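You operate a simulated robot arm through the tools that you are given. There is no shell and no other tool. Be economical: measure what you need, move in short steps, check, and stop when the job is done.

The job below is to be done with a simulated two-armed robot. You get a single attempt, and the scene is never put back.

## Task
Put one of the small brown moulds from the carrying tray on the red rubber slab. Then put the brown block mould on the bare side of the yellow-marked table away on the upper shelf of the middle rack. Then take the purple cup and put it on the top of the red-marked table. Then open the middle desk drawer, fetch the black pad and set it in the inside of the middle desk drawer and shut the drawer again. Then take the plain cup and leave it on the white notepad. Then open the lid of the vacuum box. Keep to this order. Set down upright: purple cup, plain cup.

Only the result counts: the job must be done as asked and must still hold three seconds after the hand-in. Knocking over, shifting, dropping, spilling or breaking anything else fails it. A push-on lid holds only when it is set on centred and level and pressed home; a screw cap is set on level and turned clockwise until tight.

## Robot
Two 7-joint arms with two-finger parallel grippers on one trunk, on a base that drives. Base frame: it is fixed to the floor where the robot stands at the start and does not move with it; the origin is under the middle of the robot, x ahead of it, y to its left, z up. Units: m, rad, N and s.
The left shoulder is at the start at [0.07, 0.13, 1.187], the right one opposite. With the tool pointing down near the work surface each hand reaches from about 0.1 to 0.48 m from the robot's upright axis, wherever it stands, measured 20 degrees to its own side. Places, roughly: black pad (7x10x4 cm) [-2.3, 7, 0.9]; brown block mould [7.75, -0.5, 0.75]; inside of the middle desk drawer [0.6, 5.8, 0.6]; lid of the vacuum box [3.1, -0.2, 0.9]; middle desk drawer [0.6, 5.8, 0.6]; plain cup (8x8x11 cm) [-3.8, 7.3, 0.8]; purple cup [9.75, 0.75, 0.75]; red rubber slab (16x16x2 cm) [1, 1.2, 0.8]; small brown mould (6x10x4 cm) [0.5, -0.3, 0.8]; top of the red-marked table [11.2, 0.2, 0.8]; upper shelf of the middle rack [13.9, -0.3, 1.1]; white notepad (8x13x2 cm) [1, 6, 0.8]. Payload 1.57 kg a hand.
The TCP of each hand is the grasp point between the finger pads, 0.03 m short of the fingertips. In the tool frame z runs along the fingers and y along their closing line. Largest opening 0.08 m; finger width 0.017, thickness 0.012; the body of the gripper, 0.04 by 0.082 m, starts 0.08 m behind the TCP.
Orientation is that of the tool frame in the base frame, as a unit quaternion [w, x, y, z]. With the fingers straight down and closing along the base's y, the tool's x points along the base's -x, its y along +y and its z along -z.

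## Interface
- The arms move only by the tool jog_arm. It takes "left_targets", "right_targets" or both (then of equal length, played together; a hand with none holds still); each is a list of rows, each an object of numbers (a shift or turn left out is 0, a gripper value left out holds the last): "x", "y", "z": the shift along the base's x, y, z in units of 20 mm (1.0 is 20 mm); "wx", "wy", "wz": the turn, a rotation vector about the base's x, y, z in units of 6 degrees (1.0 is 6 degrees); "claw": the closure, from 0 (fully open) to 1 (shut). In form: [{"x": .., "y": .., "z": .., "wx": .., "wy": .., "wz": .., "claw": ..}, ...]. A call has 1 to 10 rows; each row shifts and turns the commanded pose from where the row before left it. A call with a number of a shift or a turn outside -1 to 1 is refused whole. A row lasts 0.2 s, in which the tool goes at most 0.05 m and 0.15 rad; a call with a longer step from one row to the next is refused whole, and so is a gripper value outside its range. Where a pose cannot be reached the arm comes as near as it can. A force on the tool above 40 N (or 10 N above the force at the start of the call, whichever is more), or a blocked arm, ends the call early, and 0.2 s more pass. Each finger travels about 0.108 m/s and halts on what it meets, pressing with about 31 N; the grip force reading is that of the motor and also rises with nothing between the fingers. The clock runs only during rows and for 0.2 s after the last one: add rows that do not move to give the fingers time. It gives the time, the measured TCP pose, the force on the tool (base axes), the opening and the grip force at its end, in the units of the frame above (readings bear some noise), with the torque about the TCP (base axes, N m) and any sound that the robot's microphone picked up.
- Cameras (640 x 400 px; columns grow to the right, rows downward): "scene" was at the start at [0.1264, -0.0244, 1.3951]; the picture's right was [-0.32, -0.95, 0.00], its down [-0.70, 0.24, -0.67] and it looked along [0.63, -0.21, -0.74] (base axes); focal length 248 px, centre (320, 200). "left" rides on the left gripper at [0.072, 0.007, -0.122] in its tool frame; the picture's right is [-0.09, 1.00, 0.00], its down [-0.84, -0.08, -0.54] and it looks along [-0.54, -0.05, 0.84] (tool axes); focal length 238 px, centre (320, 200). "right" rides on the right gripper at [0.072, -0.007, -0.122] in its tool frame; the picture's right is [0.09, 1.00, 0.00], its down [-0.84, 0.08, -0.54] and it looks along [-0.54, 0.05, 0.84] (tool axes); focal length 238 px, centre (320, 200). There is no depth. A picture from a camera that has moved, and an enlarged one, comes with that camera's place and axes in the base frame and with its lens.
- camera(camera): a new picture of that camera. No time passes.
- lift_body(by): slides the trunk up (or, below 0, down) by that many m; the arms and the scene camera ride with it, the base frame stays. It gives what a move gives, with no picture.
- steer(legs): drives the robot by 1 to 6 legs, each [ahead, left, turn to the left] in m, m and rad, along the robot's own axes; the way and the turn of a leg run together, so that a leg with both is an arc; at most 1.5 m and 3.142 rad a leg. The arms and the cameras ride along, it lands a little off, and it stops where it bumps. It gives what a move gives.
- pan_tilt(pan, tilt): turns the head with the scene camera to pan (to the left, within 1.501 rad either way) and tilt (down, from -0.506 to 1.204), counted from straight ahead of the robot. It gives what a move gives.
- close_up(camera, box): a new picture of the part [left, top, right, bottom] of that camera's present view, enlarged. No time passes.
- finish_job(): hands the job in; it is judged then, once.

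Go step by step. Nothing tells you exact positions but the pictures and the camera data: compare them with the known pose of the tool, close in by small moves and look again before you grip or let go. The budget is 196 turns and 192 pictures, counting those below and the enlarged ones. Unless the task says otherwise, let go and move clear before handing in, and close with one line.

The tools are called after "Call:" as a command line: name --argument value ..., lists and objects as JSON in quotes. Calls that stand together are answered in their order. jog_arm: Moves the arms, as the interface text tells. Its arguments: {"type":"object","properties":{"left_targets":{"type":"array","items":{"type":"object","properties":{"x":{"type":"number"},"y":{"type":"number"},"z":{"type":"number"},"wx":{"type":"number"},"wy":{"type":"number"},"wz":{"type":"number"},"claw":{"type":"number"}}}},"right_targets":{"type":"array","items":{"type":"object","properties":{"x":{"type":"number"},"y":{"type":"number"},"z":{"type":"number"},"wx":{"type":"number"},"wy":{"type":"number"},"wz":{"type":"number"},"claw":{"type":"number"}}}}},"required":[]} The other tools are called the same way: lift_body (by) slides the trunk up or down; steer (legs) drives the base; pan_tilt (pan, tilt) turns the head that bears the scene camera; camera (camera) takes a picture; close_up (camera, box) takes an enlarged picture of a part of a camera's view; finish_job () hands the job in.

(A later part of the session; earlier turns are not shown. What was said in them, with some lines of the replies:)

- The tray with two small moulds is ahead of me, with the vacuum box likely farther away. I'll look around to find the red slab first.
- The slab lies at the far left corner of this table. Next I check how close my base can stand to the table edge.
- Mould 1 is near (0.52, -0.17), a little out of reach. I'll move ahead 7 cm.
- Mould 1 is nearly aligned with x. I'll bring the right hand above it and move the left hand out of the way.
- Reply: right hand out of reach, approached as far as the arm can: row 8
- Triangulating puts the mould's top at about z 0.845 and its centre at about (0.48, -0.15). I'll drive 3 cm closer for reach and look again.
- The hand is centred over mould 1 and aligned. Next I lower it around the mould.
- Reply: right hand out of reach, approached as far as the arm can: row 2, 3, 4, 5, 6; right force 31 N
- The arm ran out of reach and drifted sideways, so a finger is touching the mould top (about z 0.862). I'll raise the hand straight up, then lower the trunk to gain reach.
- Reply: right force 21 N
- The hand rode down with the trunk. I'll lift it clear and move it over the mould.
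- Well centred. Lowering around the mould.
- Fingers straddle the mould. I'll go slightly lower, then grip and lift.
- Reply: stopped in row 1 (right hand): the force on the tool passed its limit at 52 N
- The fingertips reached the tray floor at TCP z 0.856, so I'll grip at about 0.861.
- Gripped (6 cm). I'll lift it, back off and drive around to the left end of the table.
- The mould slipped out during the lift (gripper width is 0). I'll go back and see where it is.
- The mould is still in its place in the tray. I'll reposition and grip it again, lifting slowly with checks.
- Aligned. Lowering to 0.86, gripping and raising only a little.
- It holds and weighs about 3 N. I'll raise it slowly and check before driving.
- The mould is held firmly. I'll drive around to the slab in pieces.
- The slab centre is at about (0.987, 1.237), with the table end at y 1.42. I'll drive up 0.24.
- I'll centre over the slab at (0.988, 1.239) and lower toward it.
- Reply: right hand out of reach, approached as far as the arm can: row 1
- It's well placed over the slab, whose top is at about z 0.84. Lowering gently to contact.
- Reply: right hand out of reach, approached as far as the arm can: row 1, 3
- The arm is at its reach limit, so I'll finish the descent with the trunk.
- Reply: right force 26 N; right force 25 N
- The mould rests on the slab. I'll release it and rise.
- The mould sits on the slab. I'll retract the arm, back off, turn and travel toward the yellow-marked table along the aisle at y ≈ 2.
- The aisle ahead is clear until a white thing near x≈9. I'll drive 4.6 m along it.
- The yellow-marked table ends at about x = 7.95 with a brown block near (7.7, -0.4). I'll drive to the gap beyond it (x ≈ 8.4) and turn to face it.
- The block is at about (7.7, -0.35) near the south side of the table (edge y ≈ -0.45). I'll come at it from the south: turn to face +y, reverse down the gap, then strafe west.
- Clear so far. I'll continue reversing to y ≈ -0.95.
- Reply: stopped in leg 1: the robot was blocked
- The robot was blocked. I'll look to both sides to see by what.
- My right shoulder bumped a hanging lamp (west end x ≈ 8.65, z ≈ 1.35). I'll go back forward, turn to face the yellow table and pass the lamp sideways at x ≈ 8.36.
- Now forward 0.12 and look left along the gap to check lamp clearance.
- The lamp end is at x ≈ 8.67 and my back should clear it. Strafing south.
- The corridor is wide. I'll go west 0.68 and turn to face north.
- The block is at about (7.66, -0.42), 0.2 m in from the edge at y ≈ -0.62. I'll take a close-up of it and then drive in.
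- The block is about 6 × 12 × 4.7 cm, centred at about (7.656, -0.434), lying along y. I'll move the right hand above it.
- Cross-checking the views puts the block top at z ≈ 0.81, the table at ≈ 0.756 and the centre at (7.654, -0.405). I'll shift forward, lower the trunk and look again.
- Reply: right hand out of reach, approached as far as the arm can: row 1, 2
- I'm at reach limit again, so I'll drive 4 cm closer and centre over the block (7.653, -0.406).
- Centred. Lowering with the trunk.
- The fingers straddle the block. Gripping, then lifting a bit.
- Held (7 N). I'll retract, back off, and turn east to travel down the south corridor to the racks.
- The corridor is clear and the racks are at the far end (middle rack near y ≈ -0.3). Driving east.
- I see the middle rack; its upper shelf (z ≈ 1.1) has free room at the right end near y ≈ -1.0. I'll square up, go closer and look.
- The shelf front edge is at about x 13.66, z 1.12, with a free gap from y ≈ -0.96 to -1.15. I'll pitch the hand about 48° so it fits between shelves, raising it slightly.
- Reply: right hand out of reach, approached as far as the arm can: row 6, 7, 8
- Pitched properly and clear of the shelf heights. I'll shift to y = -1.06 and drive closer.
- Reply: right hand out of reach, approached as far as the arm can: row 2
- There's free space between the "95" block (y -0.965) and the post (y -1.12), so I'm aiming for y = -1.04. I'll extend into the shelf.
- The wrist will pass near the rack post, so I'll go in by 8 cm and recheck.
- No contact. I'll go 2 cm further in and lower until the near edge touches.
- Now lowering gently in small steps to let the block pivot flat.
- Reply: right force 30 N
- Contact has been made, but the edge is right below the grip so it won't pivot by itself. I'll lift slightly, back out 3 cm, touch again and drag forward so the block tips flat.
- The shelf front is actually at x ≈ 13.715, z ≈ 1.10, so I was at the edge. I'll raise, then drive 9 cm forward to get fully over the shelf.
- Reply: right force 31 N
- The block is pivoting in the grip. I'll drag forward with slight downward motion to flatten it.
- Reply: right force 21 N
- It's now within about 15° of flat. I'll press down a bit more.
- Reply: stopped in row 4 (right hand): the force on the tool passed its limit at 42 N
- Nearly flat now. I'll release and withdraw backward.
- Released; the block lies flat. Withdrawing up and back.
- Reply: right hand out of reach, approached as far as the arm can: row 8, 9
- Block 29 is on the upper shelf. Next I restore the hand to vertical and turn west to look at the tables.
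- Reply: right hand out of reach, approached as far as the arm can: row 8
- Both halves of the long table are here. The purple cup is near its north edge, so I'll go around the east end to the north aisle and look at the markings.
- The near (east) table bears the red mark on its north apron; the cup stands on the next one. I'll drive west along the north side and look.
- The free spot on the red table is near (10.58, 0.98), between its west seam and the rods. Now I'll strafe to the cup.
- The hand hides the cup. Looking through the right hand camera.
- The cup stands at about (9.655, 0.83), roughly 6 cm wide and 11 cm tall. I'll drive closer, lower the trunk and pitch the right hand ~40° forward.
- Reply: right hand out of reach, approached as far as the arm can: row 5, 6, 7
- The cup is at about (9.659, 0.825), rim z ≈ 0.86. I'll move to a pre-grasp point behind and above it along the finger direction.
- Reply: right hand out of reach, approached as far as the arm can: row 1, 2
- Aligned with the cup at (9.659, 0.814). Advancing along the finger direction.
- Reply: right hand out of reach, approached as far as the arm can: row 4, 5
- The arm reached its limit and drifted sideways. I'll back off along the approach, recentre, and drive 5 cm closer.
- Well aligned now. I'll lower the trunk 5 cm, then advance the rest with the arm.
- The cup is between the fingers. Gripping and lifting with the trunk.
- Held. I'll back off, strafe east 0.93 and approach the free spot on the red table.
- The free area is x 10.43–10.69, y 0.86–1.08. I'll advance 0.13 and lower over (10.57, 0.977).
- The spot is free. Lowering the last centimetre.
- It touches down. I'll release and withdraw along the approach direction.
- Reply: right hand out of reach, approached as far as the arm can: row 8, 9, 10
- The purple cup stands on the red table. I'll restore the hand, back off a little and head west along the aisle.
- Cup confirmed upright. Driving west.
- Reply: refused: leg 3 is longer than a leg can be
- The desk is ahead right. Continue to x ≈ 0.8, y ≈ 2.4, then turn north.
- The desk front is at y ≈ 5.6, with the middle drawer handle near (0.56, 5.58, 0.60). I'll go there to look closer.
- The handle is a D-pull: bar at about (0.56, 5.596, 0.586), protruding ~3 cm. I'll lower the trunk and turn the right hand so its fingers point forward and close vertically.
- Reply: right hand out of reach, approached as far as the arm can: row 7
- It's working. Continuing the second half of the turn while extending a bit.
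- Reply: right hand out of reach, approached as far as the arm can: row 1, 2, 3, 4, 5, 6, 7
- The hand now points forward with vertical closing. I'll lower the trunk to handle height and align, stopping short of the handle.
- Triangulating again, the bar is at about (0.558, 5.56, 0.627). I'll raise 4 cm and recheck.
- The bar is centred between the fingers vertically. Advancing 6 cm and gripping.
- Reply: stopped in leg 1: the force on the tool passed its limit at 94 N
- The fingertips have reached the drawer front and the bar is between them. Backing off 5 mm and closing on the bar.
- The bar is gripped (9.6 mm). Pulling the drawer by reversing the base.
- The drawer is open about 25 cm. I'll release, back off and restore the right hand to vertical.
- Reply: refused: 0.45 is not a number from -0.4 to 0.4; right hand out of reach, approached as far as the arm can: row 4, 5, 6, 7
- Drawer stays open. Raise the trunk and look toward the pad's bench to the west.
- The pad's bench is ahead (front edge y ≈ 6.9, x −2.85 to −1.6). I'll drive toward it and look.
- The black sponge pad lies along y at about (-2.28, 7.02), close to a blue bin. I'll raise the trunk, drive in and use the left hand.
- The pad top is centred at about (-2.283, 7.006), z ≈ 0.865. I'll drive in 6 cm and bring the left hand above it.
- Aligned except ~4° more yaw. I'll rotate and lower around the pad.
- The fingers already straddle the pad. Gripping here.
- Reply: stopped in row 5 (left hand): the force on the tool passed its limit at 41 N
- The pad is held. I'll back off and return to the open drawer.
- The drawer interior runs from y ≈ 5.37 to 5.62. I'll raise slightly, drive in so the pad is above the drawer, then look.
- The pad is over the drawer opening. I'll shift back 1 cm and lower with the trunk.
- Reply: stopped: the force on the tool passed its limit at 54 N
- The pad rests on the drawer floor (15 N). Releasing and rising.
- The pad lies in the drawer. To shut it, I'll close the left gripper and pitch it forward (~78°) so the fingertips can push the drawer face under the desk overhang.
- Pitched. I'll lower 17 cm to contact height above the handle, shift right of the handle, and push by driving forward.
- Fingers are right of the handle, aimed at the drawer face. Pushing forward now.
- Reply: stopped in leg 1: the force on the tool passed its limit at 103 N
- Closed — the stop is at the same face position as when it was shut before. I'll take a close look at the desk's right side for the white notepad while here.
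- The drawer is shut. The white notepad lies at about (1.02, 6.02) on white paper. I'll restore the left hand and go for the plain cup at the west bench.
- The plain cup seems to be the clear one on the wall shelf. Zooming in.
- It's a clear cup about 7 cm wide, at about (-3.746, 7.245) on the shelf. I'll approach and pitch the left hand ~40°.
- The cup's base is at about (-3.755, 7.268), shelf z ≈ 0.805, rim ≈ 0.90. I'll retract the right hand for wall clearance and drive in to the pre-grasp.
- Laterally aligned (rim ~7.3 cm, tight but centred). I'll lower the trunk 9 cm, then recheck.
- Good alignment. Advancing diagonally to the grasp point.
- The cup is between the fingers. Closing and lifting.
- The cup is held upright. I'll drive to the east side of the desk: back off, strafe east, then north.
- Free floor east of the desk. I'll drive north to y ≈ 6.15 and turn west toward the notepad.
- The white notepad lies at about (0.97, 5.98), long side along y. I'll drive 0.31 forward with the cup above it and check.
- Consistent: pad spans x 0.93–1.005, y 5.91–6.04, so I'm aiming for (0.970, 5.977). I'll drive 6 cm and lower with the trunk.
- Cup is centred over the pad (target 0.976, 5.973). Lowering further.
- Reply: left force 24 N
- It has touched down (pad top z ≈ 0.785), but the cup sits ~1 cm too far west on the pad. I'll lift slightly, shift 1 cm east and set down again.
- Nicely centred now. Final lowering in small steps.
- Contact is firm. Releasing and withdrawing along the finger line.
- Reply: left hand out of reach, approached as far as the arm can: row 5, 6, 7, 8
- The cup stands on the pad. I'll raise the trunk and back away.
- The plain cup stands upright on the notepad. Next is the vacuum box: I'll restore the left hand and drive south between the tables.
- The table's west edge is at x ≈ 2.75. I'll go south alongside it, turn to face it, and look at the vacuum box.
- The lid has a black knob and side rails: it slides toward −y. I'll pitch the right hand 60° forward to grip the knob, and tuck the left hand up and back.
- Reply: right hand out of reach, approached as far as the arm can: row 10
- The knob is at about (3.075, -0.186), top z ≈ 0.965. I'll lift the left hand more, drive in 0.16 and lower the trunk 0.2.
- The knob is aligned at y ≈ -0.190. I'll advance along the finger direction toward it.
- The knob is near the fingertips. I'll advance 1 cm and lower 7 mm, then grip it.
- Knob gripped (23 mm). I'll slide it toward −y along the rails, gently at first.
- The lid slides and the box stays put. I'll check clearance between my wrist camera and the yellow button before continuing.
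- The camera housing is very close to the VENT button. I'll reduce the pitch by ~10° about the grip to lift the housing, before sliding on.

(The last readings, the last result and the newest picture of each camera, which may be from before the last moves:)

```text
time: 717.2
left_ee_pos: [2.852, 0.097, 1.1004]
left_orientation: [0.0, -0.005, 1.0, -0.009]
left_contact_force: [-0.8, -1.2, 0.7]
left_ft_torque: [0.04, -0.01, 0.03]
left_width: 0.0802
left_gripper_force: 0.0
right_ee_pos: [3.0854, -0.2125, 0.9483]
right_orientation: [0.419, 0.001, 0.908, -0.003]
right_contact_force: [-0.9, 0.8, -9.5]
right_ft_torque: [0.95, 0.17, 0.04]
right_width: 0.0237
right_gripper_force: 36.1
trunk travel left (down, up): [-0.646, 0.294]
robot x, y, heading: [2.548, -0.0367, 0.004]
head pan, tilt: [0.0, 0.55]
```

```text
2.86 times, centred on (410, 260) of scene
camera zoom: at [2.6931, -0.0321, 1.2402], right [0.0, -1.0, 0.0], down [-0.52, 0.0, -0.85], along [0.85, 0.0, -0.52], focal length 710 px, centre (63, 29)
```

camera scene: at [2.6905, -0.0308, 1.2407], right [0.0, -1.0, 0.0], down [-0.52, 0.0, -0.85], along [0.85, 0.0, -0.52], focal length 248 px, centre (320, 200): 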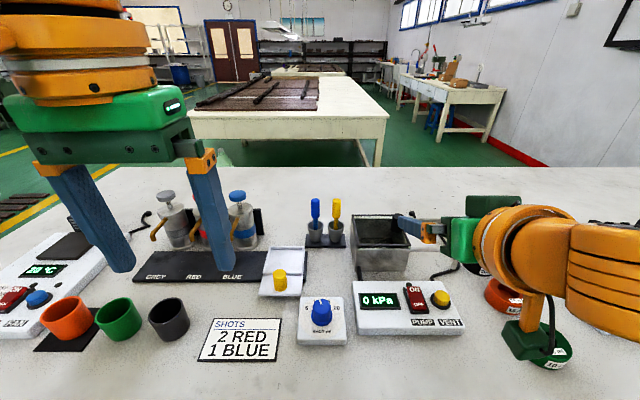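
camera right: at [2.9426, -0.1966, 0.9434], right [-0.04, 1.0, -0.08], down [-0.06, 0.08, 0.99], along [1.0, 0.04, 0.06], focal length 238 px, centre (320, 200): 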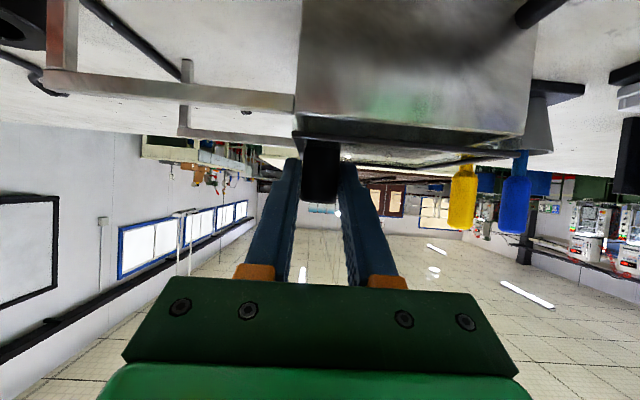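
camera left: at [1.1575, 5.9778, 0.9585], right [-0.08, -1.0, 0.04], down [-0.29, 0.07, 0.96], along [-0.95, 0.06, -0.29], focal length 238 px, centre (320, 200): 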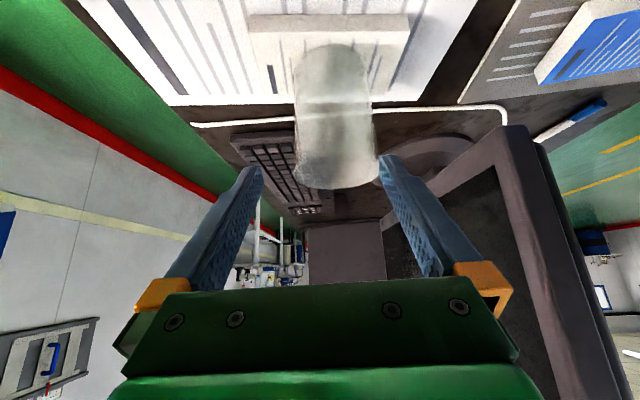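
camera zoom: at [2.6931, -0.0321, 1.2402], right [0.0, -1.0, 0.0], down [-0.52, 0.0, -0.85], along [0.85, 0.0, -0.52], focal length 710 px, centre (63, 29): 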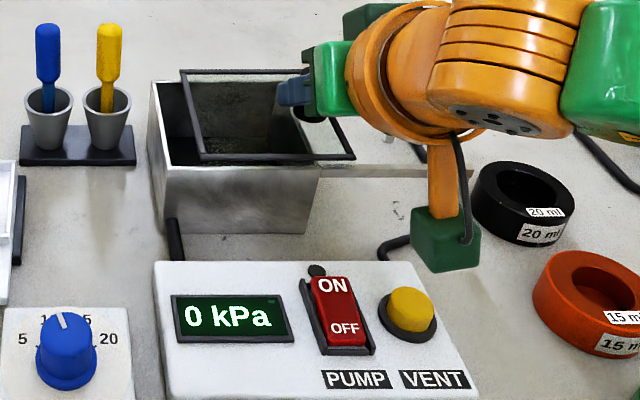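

The housing is well clear now. The lid is slightly lifted, so I'll lower 5 mm and continue sliding.

Call:
jog_arm --right_targets '[{"z": -0.2}, {"y": -0.4}, {"y": -0.4}, {"y": -0.4}, {"y": -0.4}, {}]'

Call:
close_up --camera "scene" --box '[330, 190, 490, 330]'

```text
time: 718.6
left_ee_pos: [2.8501, 0.0988, 1.1014]
left_orientation: [0.0, -0.005, 1.0, -0.01]
left_contact_force: [-1.4, 0.6, 0.3]
left_ft_torque: [-0.01, -0.01, 0.0]
left_width: 0.0799
left_gripper_force: 0.0
right_ee_pos: [3.0852, -0.2436, 0.9478]
right_orientation: [0.422, 0.001, 0.907, -0.004]
right_contact_force: [11.7, -1.2, 15.7]
right_ft_torque: [0.73, -0.36, 0.06]
right_width: 0.0238
right_gripper_force: 35.6
trunk travel left (down, up): [-0.646, 0.294]
robot x, y, heading: [2.5525, -0.0318, -0.0]
head pan, tilt: [0.0, 0.55]
```

```text
2.86 times, centred on (410, 260) of scene
camera zoom: at [2.6918, -0.0297, 1.2407], right [0.0, -1.0, 0.0], down [-0.52, 0.0, -0.85], along [0.85, 0.0, -0.52], focal length 710 px, centre (63, 29)
```

zoom: 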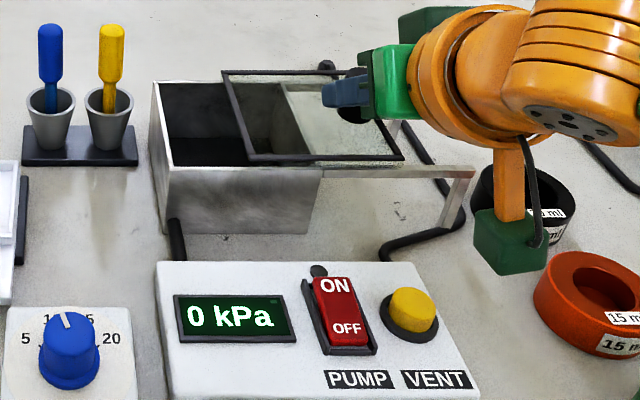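

Call:
jog_arm --right_targets '[{"z": 0.1, "y": -0.3}, {"y": -0.4}, {"y": -0.4}, {"y": -0.4}, {"y": -0.4}, {"y": -0.4}, {}]'

Call:
close_up --camera "scene" --box '[330, 190, 490, 330]'

```text
time: 720.2
left_ee_pos: [2.8512, 0.0981, 1.1018]
left_orientation: [0.0, -0.005, 1.0, -0.008]
left_contact_force: [0.4, 1.0, -0.4]
left_ft_torque: [0.0, 0.0, 0.02]
left_width: 0.08
left_gripper_force: 0.1
right_ee_pos: [3.0849, -0.2906, 0.9481]
right_orientation: [0.42, 0.0, 0.908, -0.004]
right_contact_force: [6.0, -0.8, 3.7]
right_ft_torque: [0.76, 0.08, 0.05]
right_width: 0.0236
right_gripper_force: 35.6
trunk travel left (down, up): [-0.646, 0.294]
robot x, y, heading: [2.552, -0.0365, -0.005]
head pan, tilt: [0.0, 0.55]
```

```text
2.86 times, centred on (410, 260) of scene
camera zoom: at [2.6925, -0.031, 1.2404], right [0.0, -1.0, 0.0], down [-0.52, 0.0, -0.85], along [0.85, 0.0, -0.52], focal length 710 px, centre (63, 29)
```

zoom: 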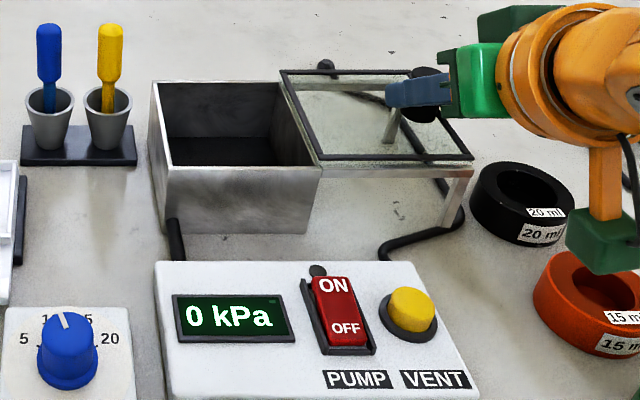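

The box is nearly fully uncovered. One small nudge to the end stop.

Call:
jog_arm --right_targets '[{"y": -0.3}, {"y": -0.2}, {}]'

Call:
close_up --camera "scene" --box '[330, 190, 490, 330]'

```text
time: 721.0
left_ee_pos: [2.851, 0.1065, 1.0995]
left_orientation: [0.0, -0.006, 1.0, -0.013]
left_contact_force: [0.7, -0.4, -0.2]
left_ft_torque: [0.01, -0.03, -0.01]
left_width: 0.0801
left_gripper_force: 0.3
right_ee_pos: [3.0839, -0.2898, 0.9471]
right_orientation: [0.418, -0.003, 0.909, -0.006]
right_contact_force: [-8.4, 26.7, -19.8]
right_ft_torque: [1.14, -0.05, 0.55]
right_width: 0.0238
right_gripper_force: 35.8
trunk travel left (down, up): [-0.646, 0.294]
robot x, y, heading: [2.5508, -0.0318, -0.001]
head pan, tilt: [0.0, 0.55]
```

```text
2.86 times, centred on (410, 260) of scene
camera zoom: at [2.6925, -0.0216, 1.2401], right [0.0, -1.0, 0.01], down [-0.52, -0.01, -0.85], along [0.85, 0.0, -0.52], focal length 710 px, centre (63, 29)
```

zoom: 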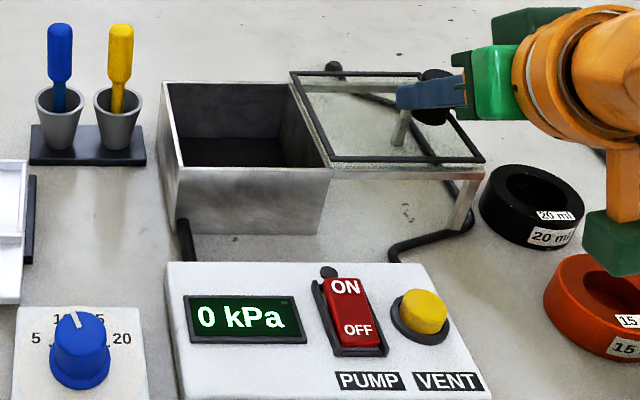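

End stop reached — fully open. I'll relieve the force, release the knob, and withdraw along the fingers.

Call:
jog_arm --right_targets '[{"y": 0.25}, {}]'

Call:
jog_arm --right_targets '[{"claw": 0}, {}, {}, {"x": -0.6, "z": 0.7}, {"x": -0.6, "z": 0.7}, {"x": -0.6, "z": 0.7}, {"x": -0.6, "z": 0.7}, {"x": -0.6, "z": 0.7}]'

Call:
lift_body --by 0.12

Call:
steer --legs '[[-0.35, 0, 0]]'

Call:
camera --camera "scene"

Call:
close_up --camera "scene" --box '[280, 170, 480, 300]'

```text
time: 721.6
left_ee_pos: [2.8524, 0.1033, 1.1001]
left_orientation: [0.0, -0.005, 1.0, -0.012]
left_contact_force: [0.0, -0.5, 0.2]
left_ft_torque: [-0.01, 0.03, -0.03]
left_width: 0.0798
left_gripper_force: 0.1
right_ee_pos: [3.0846, -0.2899, 0.9471]
right_orientation: [0.42, 0.0, 0.908, -0.006]
right_contact_force: [-8.4, 18.8, -19.4]
right_ft_torque: [0.92, 0.45, 0.25]
right_width: 0.0236
right_gripper_force: 36.2
trunk travel left (down, up): [-0.646, 0.294]
robot x, y, heading: [2.5501, -0.0287, 0.003]
head pan, tilt: [0.0, 0.55]
```

```text
time: 723.4
left_ee_pos: [2.8495, 0.0978, 1.1022]
left_orientation: [0.0, -0.005, 1.0, -0.01]
left_contact_force: [0.3, -0.2, 0.8]
left_ft_torque: [0.02, -0.03, 0.0]
left_width: 0.0801
left_gripper_force: 0.2
right_ee_pos: [3.0227, -0.2924, 1.0198]
right_orientation: [0.421, 0.0, 0.907, -0.004]
right_contact_force: [0.2, -0.1, -0.3]
right_ft_torque: [0.0, 0.0, 0.02]
right_width: 0.0798
right_gripper_force: 0.2
trunk travel left (down, up): [-0.646, 0.294]
robot x, y, heading: [2.5545, -0.0281, -0.002]
head pan, tilt: [0.0, 0.55]
```

```text
time: 724.9
left_ee_pos: [2.8498, 0.097, 1.2219]
left_orientation: [0.001, -0.004, 1.0, -0.009]
left_contact_force: [0.4, -0.1, -0.1]
left_ft_torque: [0.0, 0.01, -0.01]
left_width: 0.0802
left_gripper_force: 0.1
right_ee_pos: [3.0237, -0.2935, 1.1391]
right_orientation: [0.42, 0.0, 0.907, -0.004]
right_contact_force: [0.2, 0.0, -0.5]
right_ft_torque: [0.04, -0.02, 0.0]
right_width: 0.0798
right_gripper_force: 0.1
trunk travel left (down, up): [-0.766, 0.174]
robot x, y, heading: [2.5458, -0.0328, 0.004]
head pan, tilt: [0.0, 0.55]
```

```text
time: 727.1
left_ee_pos: [2.5038, 0.0978, 1.2204]
left_orientation: [0.0, -0.001, 1.0, -0.009]
left_contact_force: [-0.5, 0.5, -1.1]
left_ft_torque: [-0.02, 0.02, 0.01]
left_width: 0.0802
left_gripper_force: 0.0
right_ee_pos: [2.6743, -0.2948, 1.1386]
right_orientation: [0.42, 0.003, 0.908, -0.005]
right_contact_force: [0.9, -0.7, 0.2]
right_ft_torque: [0.02, 0.0, 0.0]
right_width: 0.08
right_gripper_force: 0.1
trunk travel left (down, up): [-0.766, 0.174]
robot x, y, heading: [2.2018, -0.0316, -0.006]
head pan, tilt: [0.0, 0.55]
```

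```text
14 pictures are left
camera scene: at [2.3438, -0.0307, 1.3604], right [-0.01, -1.0, 0.0], down [-0.52, 0.0, -0.85], along [0.85, -0.01, -0.52], focal length 248 px, centre (320, 200)
```

scene: 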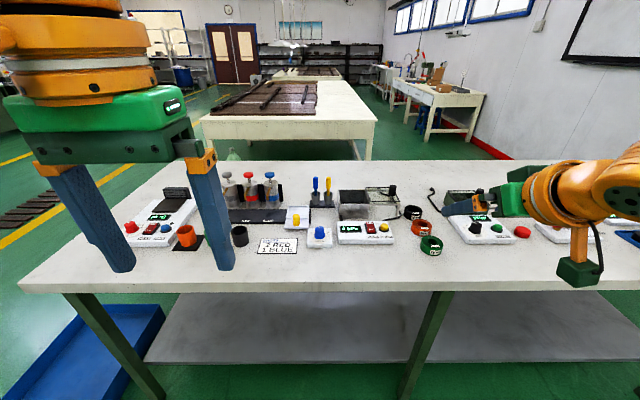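

```text
3.08 times, centred on (380, 235) of scene
camera zoom: at [2.3438, -0.0307, 1.3604], right [-0.01, -1.0, 0.0], down [-0.52, 0.0, -0.85], along [0.85, -0.01, -0.52], focal length 764 px, centre (135, 92)
```

zoom: 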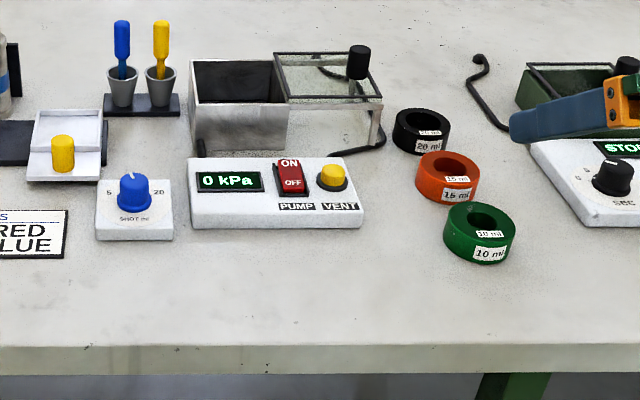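

The vacuum box lid sits fully open on its rails, both hands are empty and clear, and nothing else was disturbed. Handing in.

Call:
finish_job

```text
The job is handed in.
```

The job is finished in the order you asked and handed in; I don't have the judge's result. The first grip on the small mould slipped during the lift. The mould stayed in place in the tray and held on the second grip.
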